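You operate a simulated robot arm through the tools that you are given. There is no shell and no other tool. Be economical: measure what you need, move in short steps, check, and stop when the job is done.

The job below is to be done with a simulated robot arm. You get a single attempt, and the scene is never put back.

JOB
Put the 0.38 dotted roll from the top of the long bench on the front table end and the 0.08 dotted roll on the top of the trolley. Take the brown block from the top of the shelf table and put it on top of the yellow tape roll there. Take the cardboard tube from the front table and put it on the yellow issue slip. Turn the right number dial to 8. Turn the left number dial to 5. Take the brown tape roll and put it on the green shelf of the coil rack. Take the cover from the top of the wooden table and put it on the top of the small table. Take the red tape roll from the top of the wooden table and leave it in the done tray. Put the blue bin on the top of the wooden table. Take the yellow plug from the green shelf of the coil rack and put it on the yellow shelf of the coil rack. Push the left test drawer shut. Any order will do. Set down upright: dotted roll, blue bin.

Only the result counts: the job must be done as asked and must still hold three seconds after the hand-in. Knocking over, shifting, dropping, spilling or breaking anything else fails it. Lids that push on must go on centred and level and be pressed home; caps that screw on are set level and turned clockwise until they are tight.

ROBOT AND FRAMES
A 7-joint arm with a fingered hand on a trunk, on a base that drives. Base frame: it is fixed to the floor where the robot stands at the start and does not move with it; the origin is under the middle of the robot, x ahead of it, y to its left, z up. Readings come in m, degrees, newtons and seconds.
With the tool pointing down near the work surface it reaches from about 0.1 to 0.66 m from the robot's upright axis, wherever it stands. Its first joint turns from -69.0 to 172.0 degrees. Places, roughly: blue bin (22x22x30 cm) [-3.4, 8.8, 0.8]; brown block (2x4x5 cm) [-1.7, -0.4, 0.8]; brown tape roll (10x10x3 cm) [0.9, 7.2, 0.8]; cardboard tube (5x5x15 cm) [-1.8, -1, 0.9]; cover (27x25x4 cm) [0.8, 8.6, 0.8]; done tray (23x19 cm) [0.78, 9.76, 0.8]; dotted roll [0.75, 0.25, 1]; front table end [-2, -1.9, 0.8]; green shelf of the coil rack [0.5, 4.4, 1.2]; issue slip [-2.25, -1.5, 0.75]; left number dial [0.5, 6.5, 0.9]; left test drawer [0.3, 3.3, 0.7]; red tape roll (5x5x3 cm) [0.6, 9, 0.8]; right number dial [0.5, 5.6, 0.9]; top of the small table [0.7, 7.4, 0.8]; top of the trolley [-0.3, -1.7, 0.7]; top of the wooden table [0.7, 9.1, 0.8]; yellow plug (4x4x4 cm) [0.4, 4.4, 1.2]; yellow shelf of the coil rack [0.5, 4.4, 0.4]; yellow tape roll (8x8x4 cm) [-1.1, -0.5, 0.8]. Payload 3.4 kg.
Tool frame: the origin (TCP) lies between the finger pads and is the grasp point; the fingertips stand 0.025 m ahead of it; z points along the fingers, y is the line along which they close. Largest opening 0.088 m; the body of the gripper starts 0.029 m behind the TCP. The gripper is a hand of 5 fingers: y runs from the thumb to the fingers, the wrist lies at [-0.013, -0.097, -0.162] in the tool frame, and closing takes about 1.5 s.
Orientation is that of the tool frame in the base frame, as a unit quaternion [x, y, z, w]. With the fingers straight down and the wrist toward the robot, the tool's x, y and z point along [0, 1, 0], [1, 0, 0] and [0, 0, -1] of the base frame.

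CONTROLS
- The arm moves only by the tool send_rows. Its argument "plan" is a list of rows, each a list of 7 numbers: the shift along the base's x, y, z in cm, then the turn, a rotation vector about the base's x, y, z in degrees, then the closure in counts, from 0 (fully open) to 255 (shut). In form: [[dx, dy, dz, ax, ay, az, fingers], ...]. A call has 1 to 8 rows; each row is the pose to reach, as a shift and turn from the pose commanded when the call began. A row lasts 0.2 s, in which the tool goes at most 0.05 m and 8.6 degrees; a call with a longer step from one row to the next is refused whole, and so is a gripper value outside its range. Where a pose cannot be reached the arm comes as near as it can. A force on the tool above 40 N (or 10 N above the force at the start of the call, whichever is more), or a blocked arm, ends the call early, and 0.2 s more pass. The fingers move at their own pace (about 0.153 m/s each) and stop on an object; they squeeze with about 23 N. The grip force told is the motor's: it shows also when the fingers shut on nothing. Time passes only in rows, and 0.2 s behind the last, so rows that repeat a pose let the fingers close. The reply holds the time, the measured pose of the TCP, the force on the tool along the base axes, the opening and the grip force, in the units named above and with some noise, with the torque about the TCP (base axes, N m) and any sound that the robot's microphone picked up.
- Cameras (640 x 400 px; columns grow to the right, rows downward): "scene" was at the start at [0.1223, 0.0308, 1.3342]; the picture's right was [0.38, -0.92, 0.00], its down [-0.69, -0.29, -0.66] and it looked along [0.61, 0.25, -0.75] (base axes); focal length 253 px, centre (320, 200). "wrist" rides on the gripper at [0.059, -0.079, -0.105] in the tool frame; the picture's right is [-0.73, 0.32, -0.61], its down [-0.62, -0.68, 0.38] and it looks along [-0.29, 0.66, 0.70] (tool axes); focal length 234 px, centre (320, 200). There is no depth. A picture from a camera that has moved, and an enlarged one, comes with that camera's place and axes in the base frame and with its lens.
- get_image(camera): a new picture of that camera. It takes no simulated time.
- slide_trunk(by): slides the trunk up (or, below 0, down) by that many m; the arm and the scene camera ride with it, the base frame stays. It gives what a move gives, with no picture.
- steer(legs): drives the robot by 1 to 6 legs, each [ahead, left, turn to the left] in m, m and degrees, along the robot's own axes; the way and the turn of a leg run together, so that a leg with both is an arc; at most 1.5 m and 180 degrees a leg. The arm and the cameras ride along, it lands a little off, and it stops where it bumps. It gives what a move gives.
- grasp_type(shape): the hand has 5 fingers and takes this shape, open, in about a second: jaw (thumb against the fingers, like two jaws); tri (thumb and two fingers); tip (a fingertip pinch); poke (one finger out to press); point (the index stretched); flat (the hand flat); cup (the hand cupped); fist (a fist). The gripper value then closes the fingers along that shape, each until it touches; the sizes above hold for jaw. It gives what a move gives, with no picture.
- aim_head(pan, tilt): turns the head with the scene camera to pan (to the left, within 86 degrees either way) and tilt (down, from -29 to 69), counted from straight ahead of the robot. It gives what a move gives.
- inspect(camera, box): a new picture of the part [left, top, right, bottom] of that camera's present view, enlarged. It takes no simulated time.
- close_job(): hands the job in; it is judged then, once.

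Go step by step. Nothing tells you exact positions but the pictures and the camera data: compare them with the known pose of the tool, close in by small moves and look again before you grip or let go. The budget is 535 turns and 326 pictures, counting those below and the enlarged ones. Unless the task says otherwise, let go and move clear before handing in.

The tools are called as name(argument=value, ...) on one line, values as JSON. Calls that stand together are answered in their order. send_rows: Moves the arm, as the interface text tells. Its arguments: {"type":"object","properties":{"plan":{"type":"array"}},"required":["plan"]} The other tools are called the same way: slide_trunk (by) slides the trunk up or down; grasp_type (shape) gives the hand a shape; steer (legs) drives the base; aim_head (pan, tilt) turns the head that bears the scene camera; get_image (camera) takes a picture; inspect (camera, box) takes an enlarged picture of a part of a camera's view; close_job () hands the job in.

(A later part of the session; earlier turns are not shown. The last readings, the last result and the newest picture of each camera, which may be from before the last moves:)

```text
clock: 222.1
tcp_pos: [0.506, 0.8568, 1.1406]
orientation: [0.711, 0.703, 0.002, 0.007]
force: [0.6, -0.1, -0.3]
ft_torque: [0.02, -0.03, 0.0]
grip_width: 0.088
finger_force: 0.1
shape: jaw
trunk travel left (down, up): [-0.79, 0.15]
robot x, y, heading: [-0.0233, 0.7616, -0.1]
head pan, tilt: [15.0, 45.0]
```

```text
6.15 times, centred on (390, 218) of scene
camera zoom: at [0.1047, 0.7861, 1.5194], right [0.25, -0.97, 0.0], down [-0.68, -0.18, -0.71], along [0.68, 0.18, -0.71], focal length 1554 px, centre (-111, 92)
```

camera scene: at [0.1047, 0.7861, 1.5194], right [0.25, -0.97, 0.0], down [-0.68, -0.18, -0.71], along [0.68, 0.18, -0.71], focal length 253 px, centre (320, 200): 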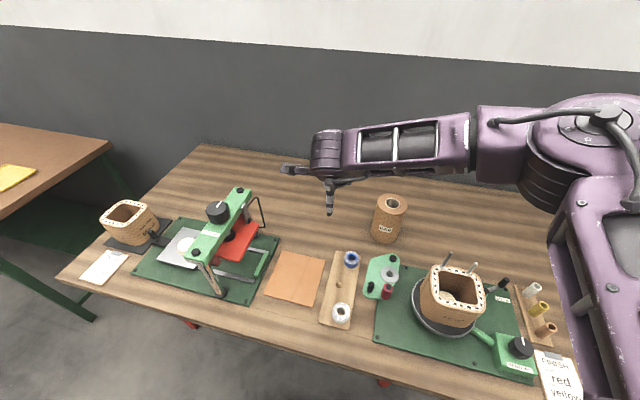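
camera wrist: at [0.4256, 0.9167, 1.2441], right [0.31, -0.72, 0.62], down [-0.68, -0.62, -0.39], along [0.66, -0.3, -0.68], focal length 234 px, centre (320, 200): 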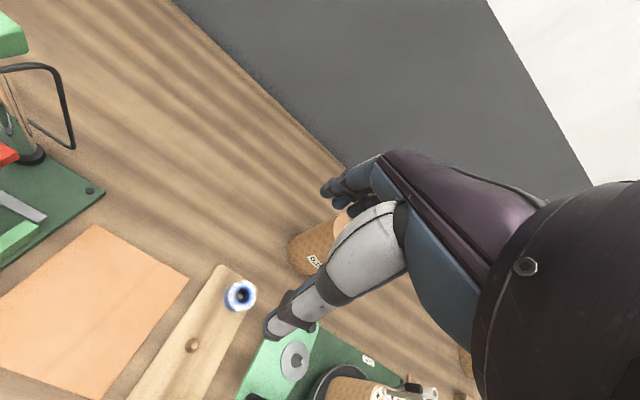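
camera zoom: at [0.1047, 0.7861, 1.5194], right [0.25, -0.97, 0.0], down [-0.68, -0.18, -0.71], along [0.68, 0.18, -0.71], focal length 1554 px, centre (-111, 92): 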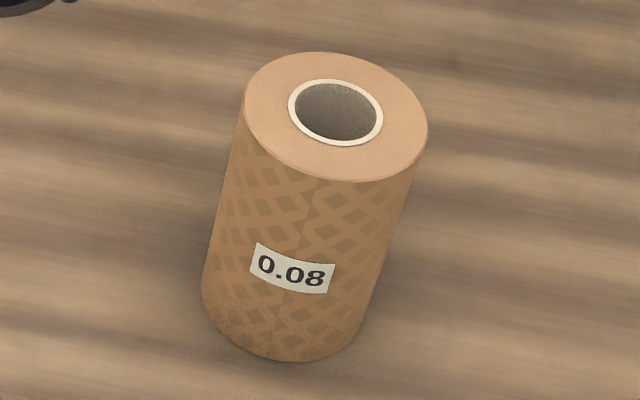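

send_rows(plan=[[3, -3, -1, 0, 0, -1, 0], [6, -6, -2, 0, 0, -3, 0], [9, -9, -3, 0, 0, -5, 0], [12, -12, -4, 0, 0, -7, 0], [15, -14, -5, 0, 0, -7, 0], [16, -14.8, -7, 0, 0, -7, 0], [16, -14.8, -8, 0, 0, -7, 0]])

get_image(camera="scene")

```text
clock: 223.7
tcp_pos: [0.6673, 0.7073, 1.0594]
orientation: [0.752, 0.659, 0.001, 0.008]
force: [-0.1, 0.6, -0.4]
ft_torque: [-0.04, -0.03, 0.03]
grip_width: 0.0876
finger_force: 0.0
shape: jaw
trunk travel left (down, up): [-0.79, 0.15]
robot x, y, heading: [-0.0224, 0.7639, -0.4]
head pan, tilt: [15.0, 45.0]
```

```text
220 pictures are left
camera scene: at [0.1055, 0.7854, 1.5193], right [0.25, -0.97, 0.0], down [-0.68, -0.18, -0.71], along [0.68, 0.18, -0.71], focal length 253 px, centre (320, 200)
```

scene: 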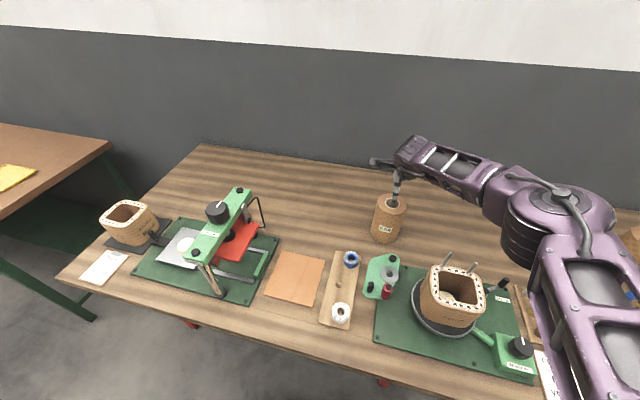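

get_image(camera="wrist")

inspect(camera="scene", box=[350, 150, 430, 215])

```text
219 pictures are left
camera wrist: at [0.5945, 0.777, 1.1623], right [0.22, -0.76, 0.62], down [-0.75, -0.53, -0.39], along [0.62, -0.38, -0.68], focal length 234 px, centre (320, 200)
```

wrist: 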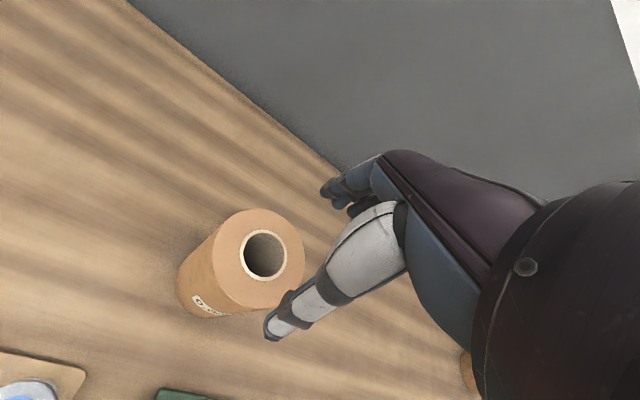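

```text
6.15 times, centred on (390, 182) of scene
camera zoom: at [0.1055, 0.7854, 1.5193], right [0.25, -0.97, 0.0], down [-0.68, -0.18, -0.71], along [0.68, 0.18, -0.71], focal length 1554 px, centre (-111, 308)
```

zoom: 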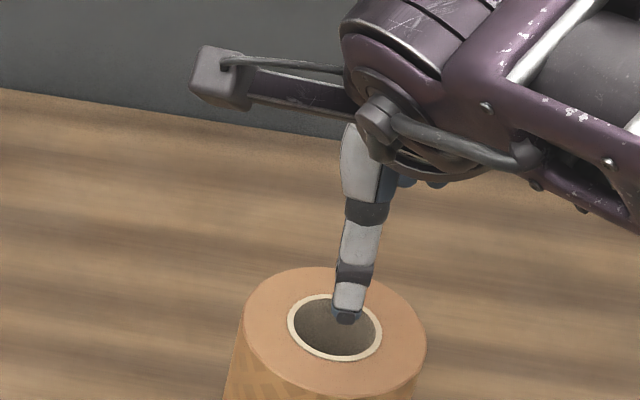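

send_rows(plan=[[0.4, 0.2, -2, 0, 0, 0, 0], [0.4, 0.2, -4, 0, 0, 0, 0], [0.4, 0.2, -5.5, 0, 0, 0, 0], [0.4, 0.2, -6.5, 0, 0, 0, 0], [0.4, 0.2, -7.5, 0, 0, 0, 0], [0.4, 0.2, -8.5, 0, 0, 0, 0], [0.4, 0.2, -9, 0, 0, 0, 0]])

get_image(camera="wrist")

```text
clock: 225.2
tcp_pos: [0.6747, 0.7123, 0.9863]
orientation: [0.752, 0.659, 0.011, 0.016]
force: [-1.0, -1.0, 28.5]
ft_torque: [-0.4, -1.52, -0.02]
grip_width: 0.0873
finger_force: 0.0
shape: jaw
trunk travel left (down, up): [-0.79, 0.15]
robot x, y, heading: [-0.0238, 0.7614, -0.0]
head pan, tilt: [15.0, 45.0]
stopped in row 7: the force on the tool passed its limit (the readings are from after the stop); the commanded pose is now the measured one
```

```text
217 pictures are left
camera wrist: at [0.5992, 0.7805, 1.0884], right [0.2, -0.76, 0.62], down [-0.74, -0.53, -0.41], along [0.64, -0.38, -0.67], focal length 234 px, centre (320, 200)
```

wrist: 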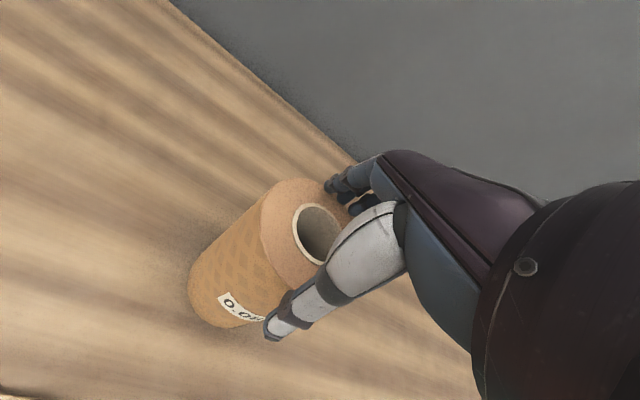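

The far fingers touched the rim, so I'll lift, shift 7 mm outward and try again.

send_rows(plan=[[0, 0, 2, -0.7, 1.4, 0, 0], [0.6, -0.1, 2, -0.7, 1.4, 0, 0], [0.6, -0.1, 0.5, -0.7, 1.4, 0, 0], [0.6, -0.1, -0.7, -0.7, 1.4, 0, 0], [0.6, -0.1, -1.5, -0.7, 1.4, 0, 0], [0.6, -0.1, -2, -0.7, 1.4, 0, 0], [0.6, -0.1, -2, -0.7, 1.4, 0, 0]])

```text
clock: 226.8
tcp_pos: [0.6714, 0.7094, 0.9626]
orientation: [0.751, 0.66, -0.004, 0.012]
force: [10.2, 8.8, 29.2]
ft_torque: [-0.04, -1.05, 0.21]
grip_width: 0.0879
finger_force: 0.0
shape: jaw
out of reach, approached as far as the arm can: row 4, 5, 6, 7
trunk travel left (down, up): [-0.79, 0.15]
robot x, y, heading: [-0.0226, 0.763, -0.2]
head pan, tilt: [15.0, 45.0]
```

send_rows(plan=[[-0.3, 0, 0.5, 0, 0, 0, 255], [-0.3, 0, 0.5, 0, 0, 0, 255], [-0.3, 0, 0.5, 0, 0, 0, 255], [-0.3, 0, 0.5, 0, 0, 0, 255], [-0.3, 0, 0.5, 0, 0, 0, 255], [-0.3, 0, 0.5, 0, 0, 0, 255], [-0.3, 0, 0.5, 0, 0, 0, 255]])

get_image(camera="wrist")

```text
clock: 228.4
tcp_pos: [0.668, 0.7085, 0.9637]
orientation: [0.752, 0.659, -0.006, 0.01]
force: [6.5, 6.0, 17.5]
ft_torque: [-0.03, -1.13, 0.3]
grip_width: 0.0771
finger_force: 23.0
shape: jaw
trunk travel left (down, up): [-0.79, 0.15]
robot x, y, heading: [-0.0231, 0.7656, -0.4]
head pan, tilt: [15.0, 45.0]
```

```text
216 pictures are left
camera wrist: at [0.5961, 0.7783, 1.0667], right [0.22, -0.75, 0.63], down [-0.76, -0.54, -0.37], along [0.62, -0.39, -0.68], focal length 234 px, centre (320, 200)
```

wrist: 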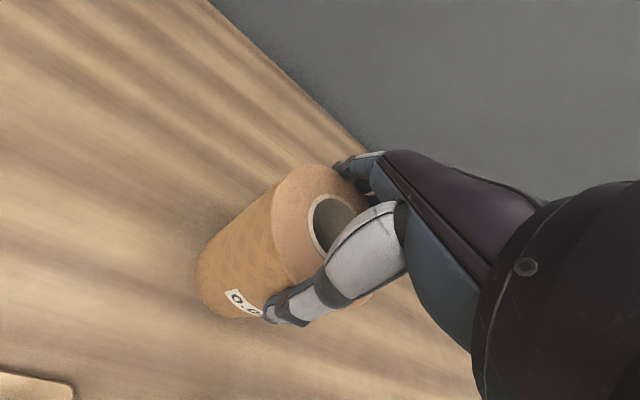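

Gripped. Lifting gently and checking.

send_rows(plan=[[0, 0, 1, 0, 0, 0, 255], [0, 0, 3, 0, 0, 0, 255], [0, 0, 6, 0, 0, 0, 255], [0, 0, 10, 0, 0, 0, 255], [0, 0, 14, 0, 0, 0, 255], [0, 0, 16, 0, 0, 0, 255]])

get_image(camera="wrist")

get_image(camera="scene")

```text
clock: 229.8
tcp_pos: [0.6703, 0.7051, 1.1205]
orientation: [0.752, 0.659, -0.007, 0.008]
force: [-0.5, -0.7, -7.1]
ft_torque: [0.0, 0.0, 0.01]
grip_width: 0.0767
finger_force: 23.1
shape: jaw
trunk travel left (down, up): [-0.79, 0.15]
robot x, y, heading: [-0.0218, 0.764, -0.2]
head pan, tilt: [15.0, 45.0]
```

```text
215 pictures are left
camera wrist: at [0.5997, 0.775, 1.2232], right [0.22, -0.75, 0.62], down [-0.76, -0.54, -0.37], along [0.61, -0.39, -0.69], focal length 234 px, centre (320, 200)
```

wrist: 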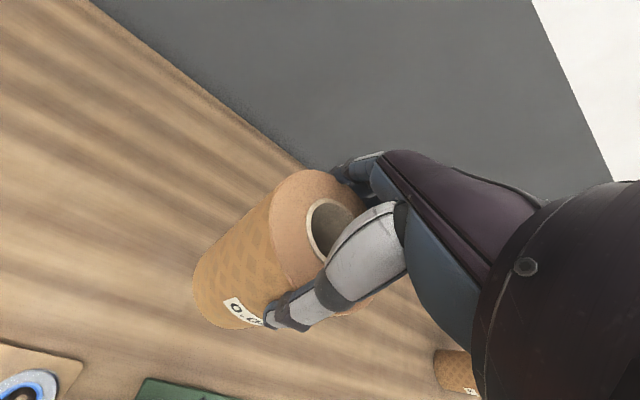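

```text
214 pictures are left
camera scene: at [0.1069, 0.7851, 1.5191], right [0.25, -0.97, 0.0], down [-0.68, -0.18, -0.71], along [0.68, 0.18, -0.71], focal length 253 px, centre (320, 200)
```

scene: 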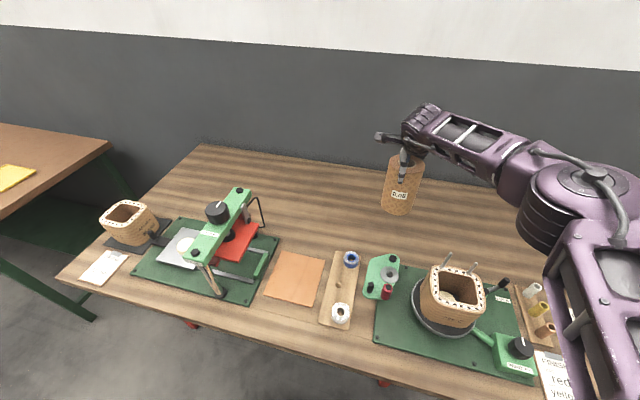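

send_rows(plan=[[-1, 0, 4, 0, 0, 1, 255], [-4, 2, 7, 0, 0, 2, 255], [-8, 4, 9, 0, 0, 3, 255], [-12, 6, 9, 0, 0, 4, 255], [-16, 8, 9, 0, 0, 5, 255], [-20, 10, 9, 0, 0, 6, 255], [-24, 12, 9, 0, 0, 7, 255], [-28, 14, 9, 0, 0, 7, 255]])

send_rows(plan=[[-4, 3, 0, 0, 0, 0, 255], [-8, 6, 0, 0, 0, 0, 255], [-8, 8, 0, 0, 0, 0, 255]])

steer(legs=[[-0.16, 0, 0], [0, 0, -90], [1.0, 0, 0]])

aim_head(pan=0, tilt=40)

get_image(camera="scene")

```text
clock: 231.7
tcp_pos: [0.3902, 0.8486, 1.2109]
orientation: [0.711, 0.703, -0.006, 0.01]
force: [-0.5, 0.5, -5.6]
ft_torque: [0.01, -0.01, 0.01]
grip_width: 0.0769
finger_force: 22.4
shape: jaw
trunk travel left (down, up): [-0.79, 0.15]
robot x, y, heading: [-0.0224, 0.7627, -0.4]
head pan, tilt: [15.0, 45.0]
```

```text
clock: 232.4
tcp_pos: [0.3116, 0.9235, 1.2094]
orientation: [0.711, 0.703, -0.007, 0.007]
force: [0.2, 0.0, -5.5]
ft_torque: [0.03, 0.02, -0.02]
grip_width: 0.0767
finger_force: 23.3
shape: jaw
trunk travel left (down, up): [-0.79, 0.15]
robot x, y, heading: [-0.0225, 0.7646, -0.3]
head pan, tilt: [15.0, 45.0]
```

```text
clock: 242.6
tcp_pos: [-0.0444, -0.5942, 1.2101]
orientation: [1.0, -0.013, -0.012, 0.003]
force: [0.0, 0.3, -6.8]
ft_torque: [-0.04, -0.04, -0.01]
grip_width: 0.0767
finger_force: 22.8
shape: jaw
trunk travel left (down, up): [-0.79, 0.15]
robot x, y, heading: [-0.1987, -0.2573, -91.1]
head pan, tilt: [15.0, 45.0]
```

```text
clock: 243.4
tcp_pos: [-0.0424, -0.5943, 1.2101]
orientation: [1.0, -0.013, -0.012, 0.001]
force: [-0.9, -0.8, -6.3]
ft_torque: [-0.01, 0.0, -0.02]
grip_width: 0.0768
finger_force: 22.8
shape: jaw
trunk travel left (down, up): [-0.79, 0.15]
robot x, y, heading: [-0.2008, -0.2587, -91.0]
head pan, tilt: [0.0, 40.0]
```

```text
213 pictures are left
camera scene: at [-0.2003, -0.3932, 1.5264], right [-1.0, 0.02, 0.0], down [0.01, 0.64, -0.77], along [-0.02, -0.77, -0.64], focal length 253 px, centre (320, 200)
```

scene: 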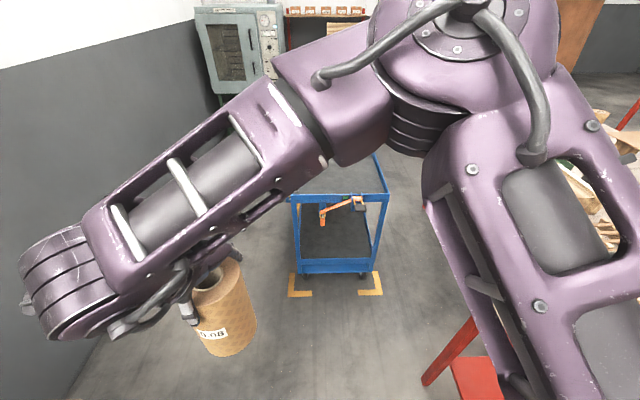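

steer(legs=[[0.5, 0, 1], [0.27, -0.14, 0]])

get_image(camera="scene")

get_image(camera="wrist")

```text
clock: 248.0
tcp_pos: [-0.1895, -1.3703, 1.2109]
orientation: [1.0, -0.01, -0.011, 0.001]
force: [0.6, 0.3, -6.5]
ft_torque: [0.02, -0.04, 0.02]
grip_width: 0.0764
finger_force: 23.4
shape: jaw
trunk travel left (down, up): [-0.79, 0.15]
robot x, y, heading: [-0.3455, -1.0352, -91.0]
head pan, tilt: [0.0, 40.0]
```

```text
212 pictures are left
camera scene: at [-0.3474, -1.169, 1.5266], right [-1.0, 0.02, 0.0], down [0.01, 0.64, -0.77], along [-0.01, -0.77, -0.64], focal length 253 px, centre (320, 200)
```

scene: 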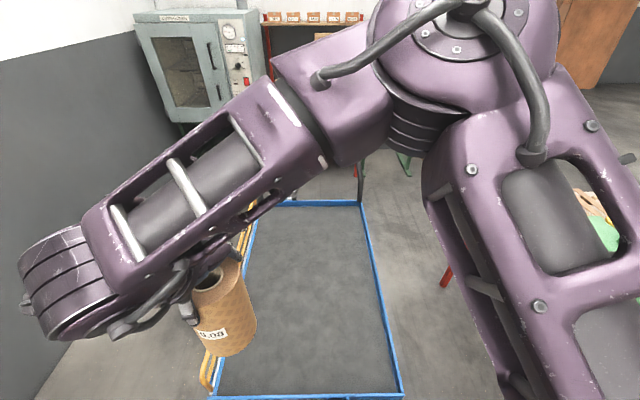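

```text
211 pictures are left
camera wrist: at [-0.1274, -1.2921, 1.3138], right [-0.72, -0.31, 0.62], down [-0.62, 0.69, -0.37], along [-0.32, -0.65, -0.69], focal length 234 px, centre (320, 200)
```

wrist: 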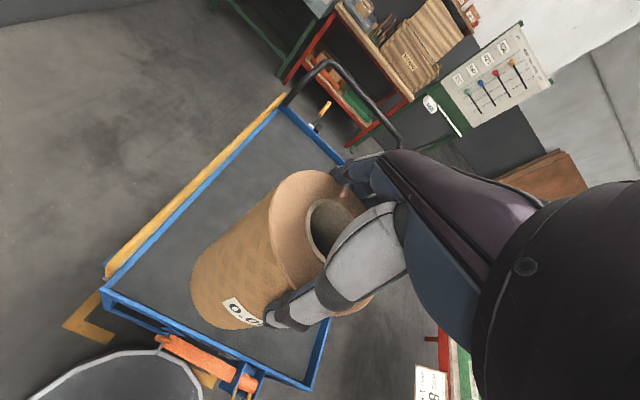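

send_rows(plan=[[-2, -4, -1, 0, 0, 0, 255], [-4, -8, -2, 0, 0, 0, 255], [-6, -12, -4, 0, 0, 0, 255], [-8, -15, -7, 0, 0, 0, 255], [-10, -18, -10, 0, 0, 0, 255], [-12, -20, -14, 0, 0, 0, 255], [-12, -21, -18, 0, 0, 0, 255], [-12, -21, -22, 0, 0, 0, 255]])

get_image(camera="scene")

get_image(camera="wrist")

```text
clock: 249.8
tcp_pos: [-0.315, -1.5816, 0.9917]
orientation: [1.0, -0.011, -0.012, 0.002]
force: [0.2, -0.1, -6.2]
ft_torque: [0.02, -0.05, -0.01]
grip_width: 0.0765
finger_force: 22.5
shape: jaw
trunk travel left (down, up): [-0.79, 0.15]
robot x, y, heading: [-0.3448, -1.0368, -90.7]
head pan, tilt: [0.0, 40.0]
```

```text
210 pictures are left
camera scene: at [-0.3483, -1.1712, 1.5264], right [-1.0, 0.02, 0.0], down [0.01, 0.64, -0.77], along [-0.01, -0.77, -0.64], focal length 253 px, centre (320, 200)
```

scene: 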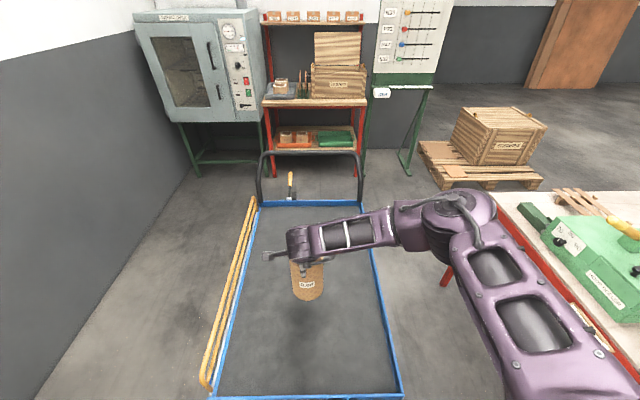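

```text
209 pictures are left
camera wrist: at [-0.2539, -1.5048, 1.0952], right [-0.72, -0.31, 0.62], down [-0.62, 0.69, -0.37], along [-0.32, -0.65, -0.69], focal length 234 px, centre (320, 200)
```

wrist: 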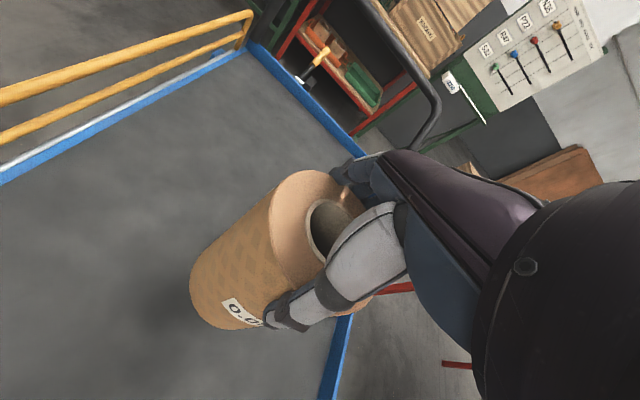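

send_rows(plan=[[0, 0, -3, 0, 0, 0, 255], [0, 0, -6, 0, 0, 0, 255], [0, 0, -9, 0, 0, 0, 255], [0, 0, -11, 0, 0, 0, 255], [0, 0, -12, 0, 0, 0, 255], [0, 0, -13, 0, 0, 0, 255], [0, 0, -14, 0, 0, 0, 255], [0, 0, -15, 0, 0, 0, 255]])

get_image(camera="scene")

```text
clock: 251.0
tcp_pos: [-0.3082, -1.5815, 0.887]
orientation: [1.0, -0.009, -0.007, 0.014]
force: [-3.3, 15.0, 44.8]
ft_torque: [0.44, 0.13, -0.15]
grip_width: 0.0752
finger_force: 23.4
shape: jaw
trunk travel left (down, up): [-0.79, 0.15]
robot x, y, heading: [-0.348, -1.0363, -91.2]
head pan, tilt: [0.0, 40.0]
stopped in row 5: the force on the tool passed its limit (the readings are from after the stop); the commanded pose is now the measured one
```

```text
208 pictures are left
camera scene: at [-0.3496, -1.1606, 1.5281], right [-1.0, 0.02, 0.0], down [0.01, 0.64, -0.77], along [-0.01, -0.77, -0.64], focal length 253 px, centre (320, 200)
```

scene: 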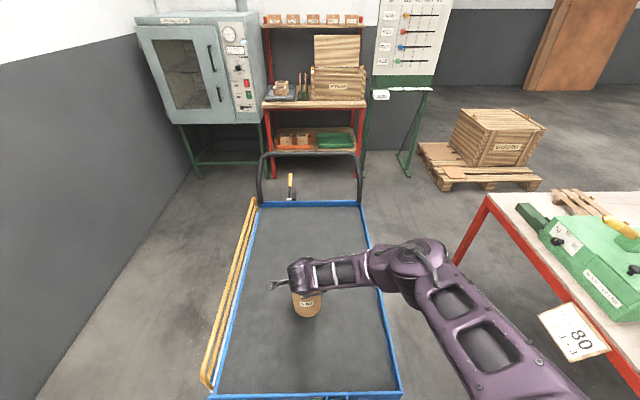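

send_rows(plan=[[0, 0, 0.5, 0, 0, 0, 255], [0, 0, 0.6, 0, 0, 0, 200], [0, 0, 0.6, 0, 0, 0, 100], [0, 0, 0.6, 0, 0, 0, 0], [0, 0, 0.6, 0, 0, 0, 0], [0, 0, 0.6, 0, 0, 0, 0]])

send_rows(plan=[[0, 0, 1, 0, 0, 0, 0], [0, 0, 3, 0, 0, 0, 0], [0, 0, 7, 0, 0, 0, 0], [0, 0, 11, 0, 0, 0, 0], [0, 0, 15, 0, 0, 0, 0], [0, 0, 19, 0, 0, 0, 0], [2, 4, 21, 0, 0, 0, 0]])

get_image(camera="scene")

get_image(camera="wrist")

```text
clock: 252.4
tcp_pos: [-0.3113, -1.5812, 0.8861]
orientation: [1.0, -0.011, -0.01, 0.008]
force: [1.4, 3.7, 12.4]
ft_torque: [-0.19, -0.02, 0.06]
grip_width: 0.0881
finger_force: 0.1
shape: jaw
trunk travel left (down, up): [-0.79, 0.15]
robot x, y, heading: [-0.3463, -1.0334, -90.9]
head pan, tilt: [0.0, 40.0]
```

```text
clock: 254.0
tcp_pos: [-0.293, -1.5417, 1.094]
orientation: [1.0, -0.011, -0.01, 0.008]
force: [0.3, 0.4, 0.4]
ft_torque: [-0.03, -0.01, 0.0]
grip_width: 0.0878
finger_force: 0.1
shape: jaw
trunk travel left (down, up): [-0.79, 0.15]
robot x, y, heading: [-0.3463, -1.0367, -91.1]
head pan, tilt: [0.0, 40.0]
```

```text
207 pictures are left
camera scene: at [-0.3468, -1.1673, 1.5267], right [-1.0, 0.02, 0.0], down [0.01, 0.64, -0.77], along [-0.01, -0.77, -0.64], focal length 253 px, centre (320, 200)
```

scene: 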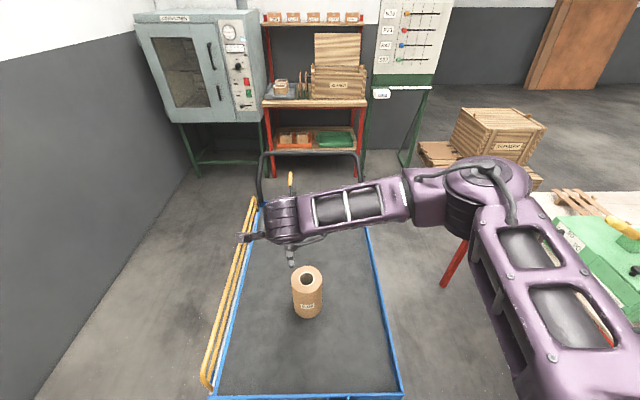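

```text
206 pictures are left
camera wrist: at [-0.2311, -1.463, 1.1974], right [-0.72, -0.3, 0.63], down [-0.62, 0.69, -0.38], along [-0.32, -0.66, -0.68], focal length 234 px, centre (320, 200)
```

wrist: 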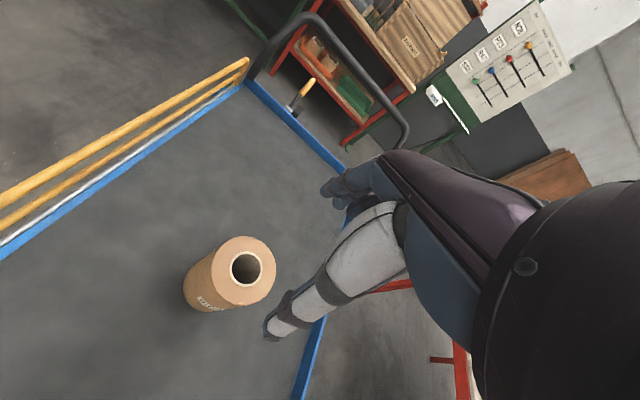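

Both dotted rolls are done. I'll retract and drive north along the benches to look at the test drawer area.

send_rows(plan=[[3, 4, 0, 0, 0, 0, 0], [6, 8, 0, 0, 0, 0, 0], [9, 12, 0, 0, 0, 0, 0], [12, 16, 0, 0, 0, 0, 0]])

steer(legs=[[-0.9, 0, 0], [0, 0, 180], [1.2, 0, 0]])

aim_head(pan=-15, tilt=15)

get_image(camera="scene")

```text
clock: 255.0
tcp_pos: [-0.1674, -1.3793, 1.0939]
orientation: [1.0, -0.011, -0.012, 0.008]
force: [-0.2, 0.1, -0.3]
ft_torque: [-0.02, 0.0, -0.04]
grip_width: 0.0878
finger_force: 0.2
shape: jaw
trunk travel left (down, up): [-0.79, 0.15]
robot x, y, heading: [-0.346, -1.0347, -90.9]
head pan, tilt: [0.0, 40.0]
```

```text
clock: 272.7
tcp_pos: [-0.4727, 1.3984, 1.0945]
orientation: [0.011, 1.0, 0.008, 0.01]
force: [0.7, 0.3, 0.9]
ft_torque: [0.01, 0.02, 0.02]
grip_width: 0.0882
finger_force: 0.1
shape: jaw
trunk travel left (down, up): [-0.79, 0.15]
robot x, y, heading: [-0.2983, 1.0511, 89.1]
head pan, tilt: [0.0, 40.0]
```

```text
clock: 273.6
tcp_pos: [-0.4736, 1.3983, 1.0935]
orientation: [0.011, 1.0, 0.007, 0.01]
force: [0.3, -0.6, 0.1]
ft_torque: [0.04, 0.0, -0.04]
grip_width: 0.0883
finger_force: 0.0
shape: jaw
trunk travel left (down, up): [-0.79, 0.15]
robot x, y, heading: [-0.2949, 1.0465, 88.9]
head pan, tilt: [-15.0, 15.0]
```

```text
205 pictures are left
camera scene: at [-0.2704, 1.1912, 1.566], right [0.96, -0.27, 0.0], down [-0.07, -0.25, -0.97], along [0.27, 0.93, -0.26], focal length 253 px, centre (320, 200)
```

scene: 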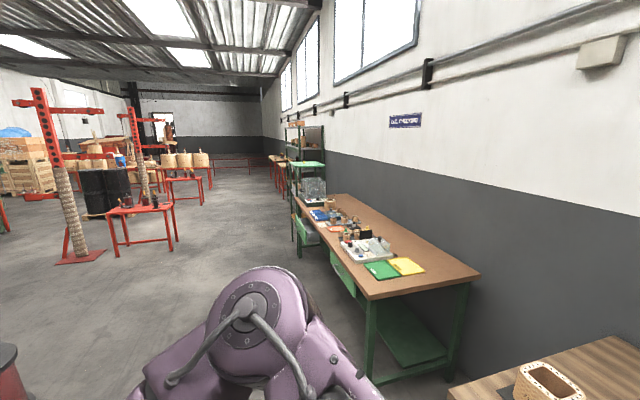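

steer(legs=[[1.5, 0, 0], [0.55, 0, 0], [0, 0, -90]])

aim_head(pan=5, tilt=45)

get_image(camera="scene")

get_image(camera="wrist")

```text
clock: 287.6
tcp_pos: [-0.0209, 3.3288, 1.0936]
orientation: [0.674, 0.739, -0.001, 0.013]
force: [-0.2, -0.6, -0.3]
ft_torque: [-0.01, 0.01, 0.0]
grip_width: 0.0882
finger_force: 0.0
shape: jaw
trunk travel left (down, up): [-0.79, 0.15]
robot x, y, heading: [-0.3461, 3.115, 5.5]
head pan, tilt: [-15.0, 15.0]
```

```text
clock: 288.6
tcp_pos: [-0.0215, 3.3284, 1.0938]
orientation: [0.673, 0.74, 0.0, 0.011]
force: [0.0, 0.1, 0.4]
ft_torque: [0.0, -0.01, 0.04]
grip_width: 0.088
finger_force: 0.0
shape: jaw
trunk travel left (down, up): [-0.79, 0.15]
robot x, y, heading: [-0.3431, 3.1148, 6.0]
head pan, tilt: [5.0, 45.0]
```

```text
204 pictures are left
camera scene: at [-0.2165, 3.1349, 1.5194], right [0.18, -0.98, 0.0], down [-0.69, -0.13, -0.71], along [0.7, 0.13, -0.71], focal length 253 px, centre (320, 200)
```

scene: 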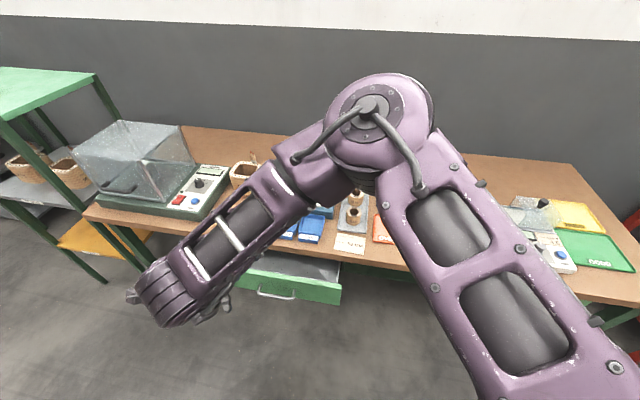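

```text
203 pictures are left
camera wrist: at [-0.108, 3.3813, 1.1961], right [0.38, -0.68, 0.63], down [-0.61, -0.69, -0.38], along [0.69, -0.24, -0.68], focal length 234 px, centre (320, 200)
```

wrist: 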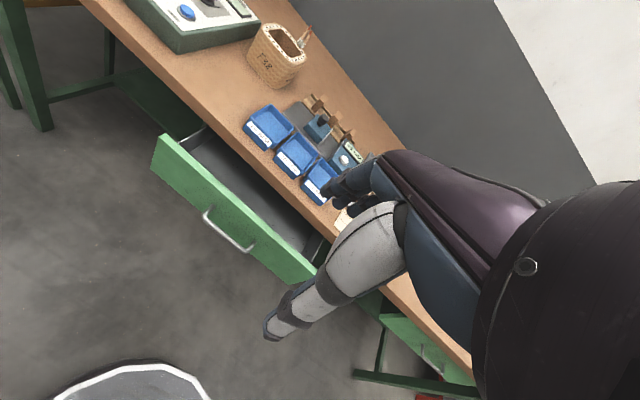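

The left test drawer stands open with its handle at about (0.13, 3.35, 0.68). I'll look closer at its front before pushing.

slide_trunk(by=-0.2)

inspect(camera="wrist", box=[100, 90, 420, 290])

grasp_type(shape="poke")

get_image(camera="scene")

get_image(camera="wrist")

```text
clock: 290.8
tcp_pos: [-0.0204, 3.3288, 0.8925]
orientation: [0.673, 0.739, -0.001, 0.012]
force: [0.0, -0.2, 0.4]
ft_torque: [0.02, -0.02, -0.01]
grip_width: 0.088
finger_force: 0.0
shape: jaw
trunk travel left (down, up): [-0.59, 0.35]
robot x, y, heading: [-0.3486, 3.1163, 5.5]
head pan, tilt: [5.0, 45.0]
```

```text
2.00 times, centred on (260, 190) of wrist
camera zoom: at [-0.108, 3.3814, 0.9962], right [0.38, -0.68, 0.63], down [-0.61, -0.69, -0.38], along [0.69, -0.24, -0.68], focal length 468 px, centre (440, 220)
```

zoom: 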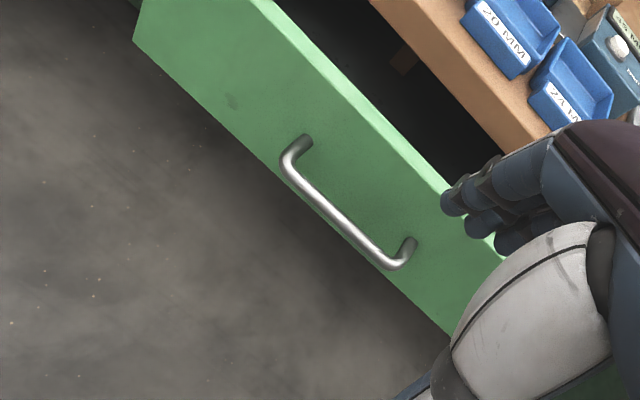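

```text
clock: 291.6
tcp_pos: [-0.0213, 3.3287, 0.8938]
orientation: [0.674, 0.739, -0.001, 0.012]
force: [-0.6, 0.0, 0.6]
ft_torque: [-0.01, -0.03, -0.02]
grip_width: 0.0
finger_force: 0.1
shape: poke
trunk travel left (down, up): [-0.59, 0.35]
robot x, y, heading: [-0.3457, 3.115, 5.8]
head pan, tilt: [5.0, 45.0]
```

```text
201 pictures are left
camera scene: at [-0.2166, 3.135, 1.3193], right [0.18, -0.98, 0.0], down [-0.7, -0.13, -0.71], along [0.7, 0.13, -0.71], focal length 253 px, centre (320, 200)
```

scene: 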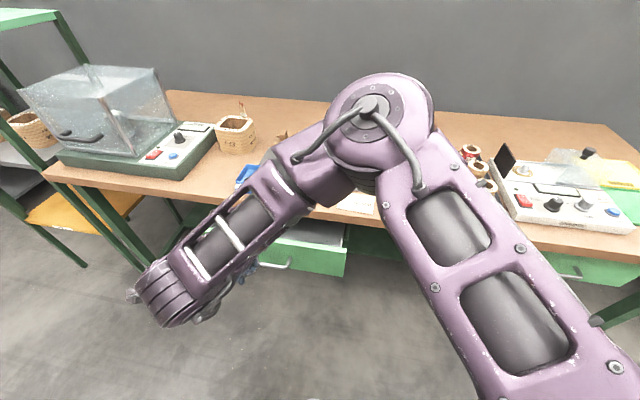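

```text
200 pictures are left
camera wrist: at [-0.108, 3.3814, 0.9961], right [0.38, -0.68, 0.63], down [-0.61, -0.69, -0.38], along [0.69, -0.24, -0.68], focal length 234 px, centre (320, 200)
```

wrist: 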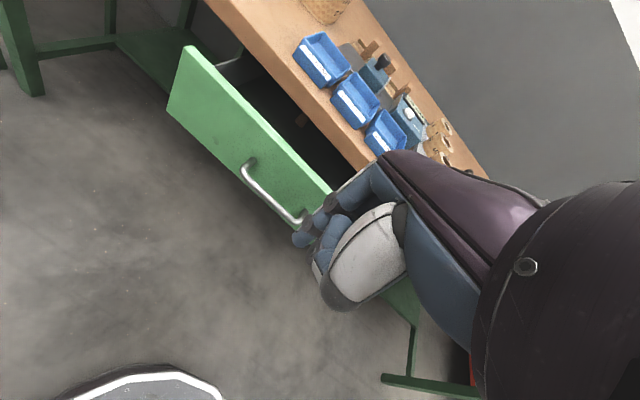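

send_rows(plan=[[1, 0.5, -2, 0, 0, -5.3, 0], [1, 1, -5, 0, 0, -5.3, 0], [1, 2, -8, 0, 0, -5.3, 0]])

send_rows(plan=[[0, 0, 0, 0, -8, 0, 0], [0, 0, 0, 0, -16, 0, 0], [0, 0, -1, 0, -24, 0, 0], [0, 0, -2, 0, -32, 0, 0], [1, 0, -3, 0, -40, 0, 0], [2, 0, -4, 0, -48, 0, 0], [3, 0, -5, 0, -56, 0, 0], [4, 0, -6.5, 0, -62, 0, 0]])

get_image(camera="scene")

get_image(camera="wrist")

```text
clock: 292.4
tcp_pos: [0.0007, 3.3359, 0.8165]
orientation: [0.706, 0.708, -0.002, 0.01]
force: [0.2, 0.8, 0.2]
ft_torque: [-0.01, -0.01, -0.01]
grip_width: 0.0
finger_force: 0.1
shape: poke
out of reach, approached as far as the arm can: row 2, 3
trunk travel left (down, up): [-0.59, 0.35]
robot x, y, heading: [-0.3438, 3.1118, 5.7]
head pan, tilt: [5.0, 45.0]
```

```text
clock: 293.7
tcp_pos: [0.1915, 3.3322, 0.7708]
orientation: [0.657, 0.661, 0.259, 0.255]
force: [-1.2, -1.7, 15.4]
ft_torque: [0.0, 0.3, 0.04]
grip_width: 0.0
finger_force: 0.1
shape: poke
out of reach, approached as far as the arm can: row 1, 2, 3, 4, 5, 6
trunk travel left (down, up): [-0.59, 0.35]
robot x, y, heading: [-0.349, 3.1163, 5.9]
head pan, tilt: [5.0, 45.0]
stopped in row 6: the force on the tool passed its limit (the readings are from after the stop); the commanded pose is now the measured one
```

```text
199 pictures are left
camera scene: at [-0.2193, 3.1344, 1.3199], right [0.18, -0.98, 0.0], down [-0.69, -0.13, -0.71], along [0.7, 0.13, -0.71], focal length 253 px, centre (320, 200)
```

scene: 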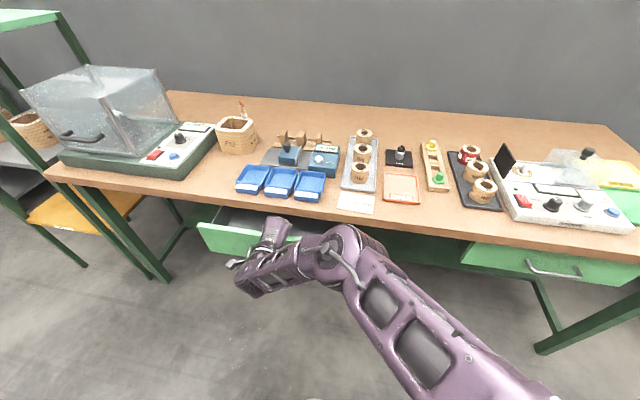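

```text
198 pictures are left
camera wrist: at [0.0617, 3.3888, 0.796], right [-0.17, -0.73, 0.66], down [-0.24, -0.62, -0.74], along [0.96, -0.28, -0.07], focal length 234 px, centre (320, 200)
```

wrist: 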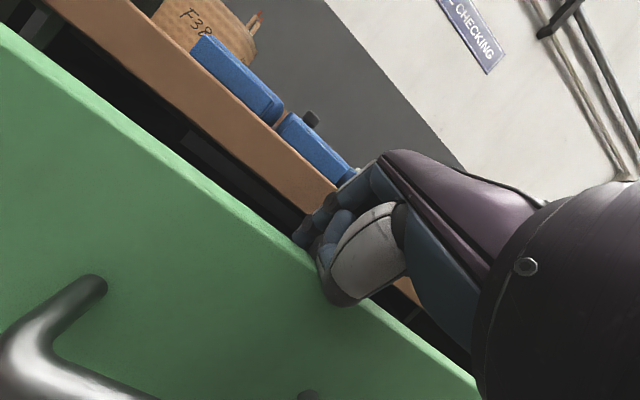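

The arm jumped over the drawer front because the path was out of reach. I'll back out upward and away from the table, and re-plan.

send_rows(plan=[[-0.5, 0, 1.5, 0, 0, 0, 0], [-2, 0, 3, 0, 0, 0, 0], [-5, 0, 4, 0, 0, 0, 0], [-8, 0, 4, 0, 0, 0, 0], [-11, 0, 4, 0, 0, 0, 0]])

get_image(camera="scene")

get_image(camera="wrist")

```text
clock: 294.9
tcp_pos: [0.2005, 3.3425, 0.7877]
orientation: [0.657, 0.663, 0.255, 0.253]
force: [-0.4, 0.1, 0.4]
ft_torque: [-0.01, -0.02, 0.01]
grip_width: 0.0
finger_force: 0.1
shape: poke
out of reach, approached as far as the arm can: row 1, 2, 3, 4, 5
trunk travel left (down, up): [-0.59, 0.35]
robot x, y, heading: [-0.3481, 3.1149, 5.6]
head pan, tilt: [5.0, 45.0]
```

```text
197 pictures are left
camera scene: at [-0.2164, 3.1353, 1.3193], right [0.18, -0.98, 0.0], down [-0.7, -0.13, -0.71], along [0.69, 0.13, -0.71], focal length 253 px, centre (320, 200)
```

scene: 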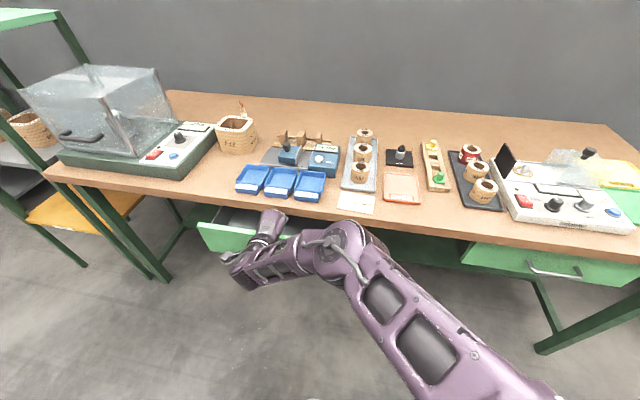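

```text
196 pictures are left
camera wrist: at [0.0699, 3.3992, 0.8124], right [-0.16, -0.73, 0.67], down [-0.24, -0.63, -0.74], along [0.96, -0.28, -0.08], focal length 234 px, centre (320, 200)
```

wrist: 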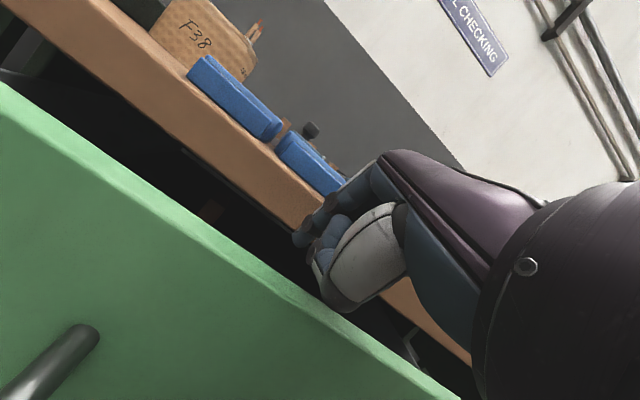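

slide_trunk(by=0.06)

steer(legs=[[-0.17, 0, 0]])

get_image(camera="wrist")

```text
clock: 295.9
tcp_pos: [0.2003, 3.341, 0.8475]
orientation: [0.657, 0.663, 0.256, 0.252]
force: [0.7, -0.2, -0.2]
ft_torque: [-0.01, 0.01, 0.01]
grip_width: 0.0
finger_force: 0.1
shape: poke
trunk travel left (down, up): [-0.65, 0.29]
robot x, y, heading: [-0.3468, 3.1122, 5.6]
head pan, tilt: [5.0, 45.0]
```

```text
clock: 297.4
tcp_pos: [0.0372, 3.3223, 0.8486]
orientation: [0.659, 0.661, 0.255, 0.254]
force: [-0.5, 1.0, -0.5]
ft_torque: [0.0, 0.02, 0.0]
grip_width: 0.0
finger_force: 0.0
shape: poke
trunk travel left (down, up): [-0.65, 0.29]
robot x, y, heading: [-0.5094, 3.1008, 5.2]
head pan, tilt: [5.0, 45.0]
```

```text
195 pictures are left
camera wrist: at [-0.0928, 3.3817, 0.8727], right [-0.16, -0.73, 0.67], down [-0.24, -0.62, -0.74], along [0.96, -0.29, -0.07], focal length 234 px, centre (320, 200)
```

wrist: 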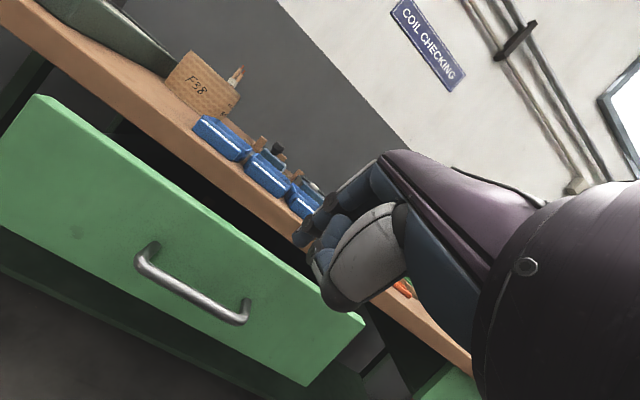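

The hand is clear and pitched about 42°. From this stance I'll try pitching further so the finger leads, before lowering.

send_rows(plan=[[0, 0, 0, 0, -8, 0, 0], [0, 0.5, 0, 0, -16, 0, 0], [0, 1, 0, 0, -24, 0, 0], [0, 1.5, 0, 0, -30, 0, 0], [0, 2, 0, 0, -30, 0, 0]])

get_image(camera="wrist")

get_image(camera="scene")

```text
clock: 298.6
tcp_pos: [0.095, 3.2929, 0.8928]
orientation: [0.63, 0.623, 0.325, 0.329]
force: [0.3, -0.8, -0.5]
ft_torque: [0.0, 0.01, -0.01]
grip_width: 0.0
finger_force: 0.1
shape: poke
out of reach, approached as far as the arm can: row 1, 2, 3, 4, 5
trunk travel left (down, up): [-0.65, 0.29]
robot x, y, heading: [-0.5126, 3.0965, 5.4]
head pan, tilt: [5.0, 45.0]
```

```text
194 pictures are left
camera wrist: at [-0.0368, 3.3528, 0.8886], right [-0.32, -0.72, 0.61], down [-0.08, -0.62, -0.78], along [0.94, -0.3, 0.14], focal length 234 px, centre (320, 200)
```

wrist: 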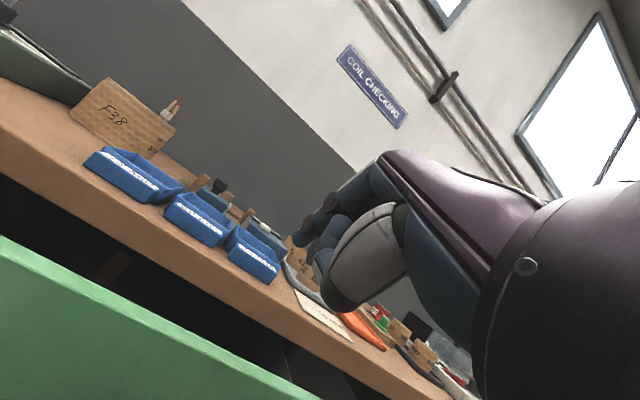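

```text
193 pictures are left
camera scene: at [-0.3795, 3.119, 1.3793], right [0.18, -0.98, 0.0], down [-0.7, -0.13, -0.71], along [0.7, 0.13, -0.71], focal length 253 px, centre (320, 200)
```

scene: 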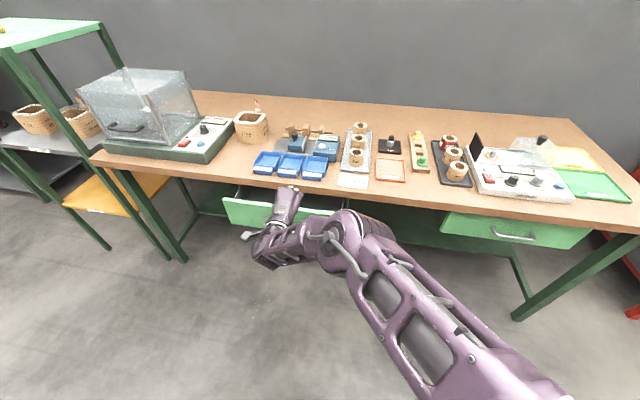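

steer(legs=[[-0.12, 0, 0], [0, 0.12, -5.4]])

slide_trunk(by=-0.17)

get_image(camera="scene")

get_image(camera="wrist")

```text
clock: 300.7
tcp_pos: [-0.0226, 3.3468, 0.8934]
orientation: [0.658, 0.594, 0.31, 0.344]
force: [0.2, -0.4, 0.0]
ft_torque: [0.01, 0.02, -0.03]
grip_width: 0.0
finger_force: 0.0
shape: poke
trunk travel left (down, up): [-0.65, 0.29]
robot x, y, heading: [-0.6414, 3.21, 0.2]
head pan, tilt: [5.0, 45.0]
```

```text
clock: 302.6
tcp_pos: [-0.0227, 3.3473, 0.7236]
orientation: [0.658, 0.593, 0.309, 0.345]
force: [0.4, -0.4, -0.8]
ft_torque: [-0.01, 0.01, -0.01]
grip_width: 0.0
finger_force: 0.0
shape: poke
trunk travel left (down, up): [-0.48, 0.46]
robot x, y, heading: [-0.6417, 3.2063, 0.3]
head pan, tilt: [5.0, 45.0]
```

```text
192 pictures are left
camera scene: at [-0.5103, 3.2166, 1.2093], right [0.09, -1.0, 0.0], down [-0.7, -0.06, -0.71], along [0.7, 0.06, -0.71], focal length 253 px, centre (320, 200)
```

scene: 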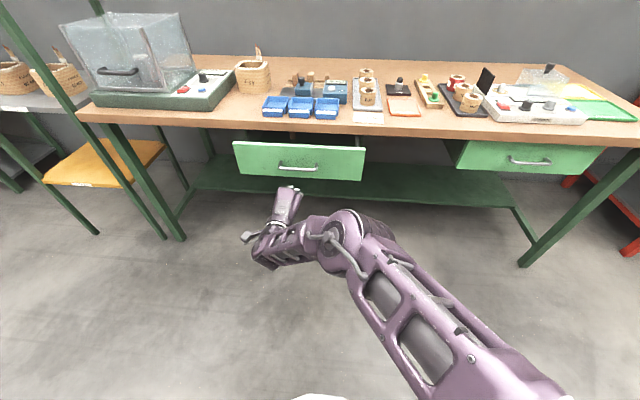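

```text
191 pictures are left
camera wrist: at [-0.1476, 3.418, 0.7186], right [-0.39, -0.69, 0.61], down [-0.14, -0.61, -0.78], along [0.91, -0.39, 0.14], focal length 234 px, centre (320, 200)
```

wrist: 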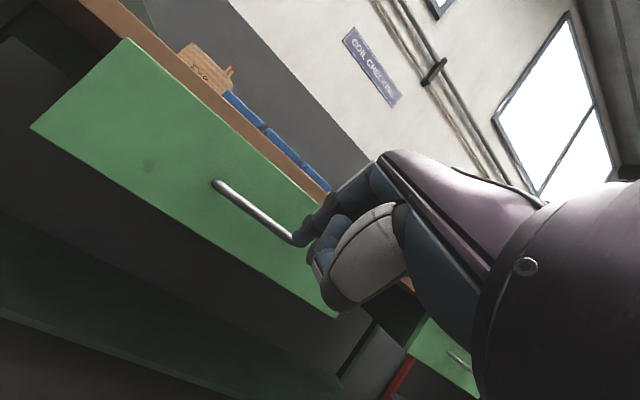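

slide_trunk(by=-0.035)

steer(legs=[[0.15, 0, 0]])

get_image(camera="scene")

get_image(camera="wrist")

```text
clock: 303.4
tcp_pos: [-0.0226, 3.346, 0.6891]
orientation: [0.658, 0.593, 0.31, 0.345]
force: [-0.2, 0.3, 0.0]
ft_torque: [0.01, 0.04, 0.02]
grip_width: 0.0001
finger_force: 0.1
shape: poke
trunk travel left (down, up): [-0.445, 0.495]
robot x, y, heading: [-0.6392, 3.2073, 0.1]
head pan, tilt: [5.0, 45.0]
```

```text
clock: 304.8
tcp_pos: [0.1274, 3.3476, 0.6878]
orientation: [0.658, 0.593, 0.31, 0.345]
force: [-0.1, -1.2, 1.1]
ft_torque: [0.0, 0.0, -0.01]
grip_width: 0.0002
finger_force: 0.1
shape: poke
trunk travel left (down, up): [-0.445, 0.495]
robot x, y, heading: [-0.4944, 3.208, 0.0]
head pan, tilt: [5.0, 45.0]
```

```text
190 pictures are left
camera scene: at [-0.3603, 3.2172, 1.1742], right [0.09, -1.0, 0.0], down [-0.7, -0.06, -0.71], along [0.7, 0.06, -0.71], focal length 253 px, centre (320, 200)
```

scene: 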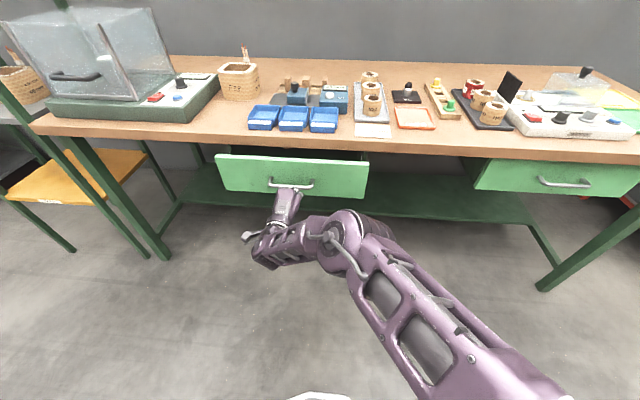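

```text
189 pictures are left
camera wrist: at [0.0019, 3.4189, 0.6831], right [-0.39, -0.69, 0.61], down [-0.14, -0.61, -0.78], along [0.91, -0.38, 0.14], focal length 234 px, centre (320, 200)
```

wrist: 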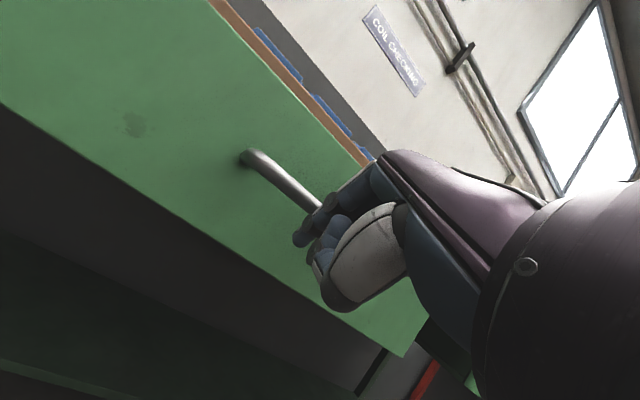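

steer(legs=[[0.05, 0, 0]])

steer(legs=[[0.04, 0, 0]])

get_image(camera="scene")

```text
clock: 305.7
tcp_pos: [0.1751, 3.3471, 0.6871]
orientation: [0.658, 0.594, 0.31, 0.344]
force: [-0.3, -0.4, -0.2]
ft_torque: [0.01, -0.01, 0.0]
grip_width: 0.0001
finger_force: 0.1
shape: poke
trunk travel left (down, up): [-0.445, 0.495]
robot x, y, heading: [-0.4446, 3.207, 0.2]
head pan, tilt: [5.0, 45.0]
```

```text
clock: 306.6
tcp_pos: [0.2129, 3.3483, 0.6882]
orientation: [0.658, 0.594, 0.311, 0.344]
force: [-8.7, 0.5, -0.4]
ft_torque: [-0.02, -0.06, -0.08]
grip_width: 0.0
finger_force: 0.1
shape: poke
trunk travel left (down, up): [-0.445, 0.495]
robot x, y, heading: [-0.4058, 3.2061, 0.1]
head pan, tilt: [5.0, 45.0]
```

```text
188 pictures are left
camera scene: at [-0.2759, 3.2174, 1.1745], right [0.09, -1.0, 0.0], down [-0.7, -0.06, -0.71], along [0.71, 0.06, -0.71], focal length 253 px, centre (320, 200)
```

scene: 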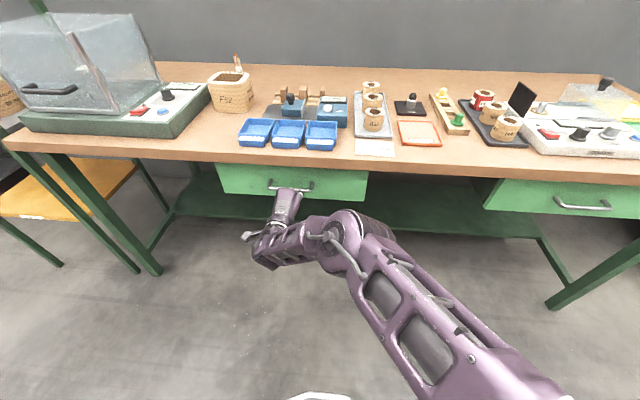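

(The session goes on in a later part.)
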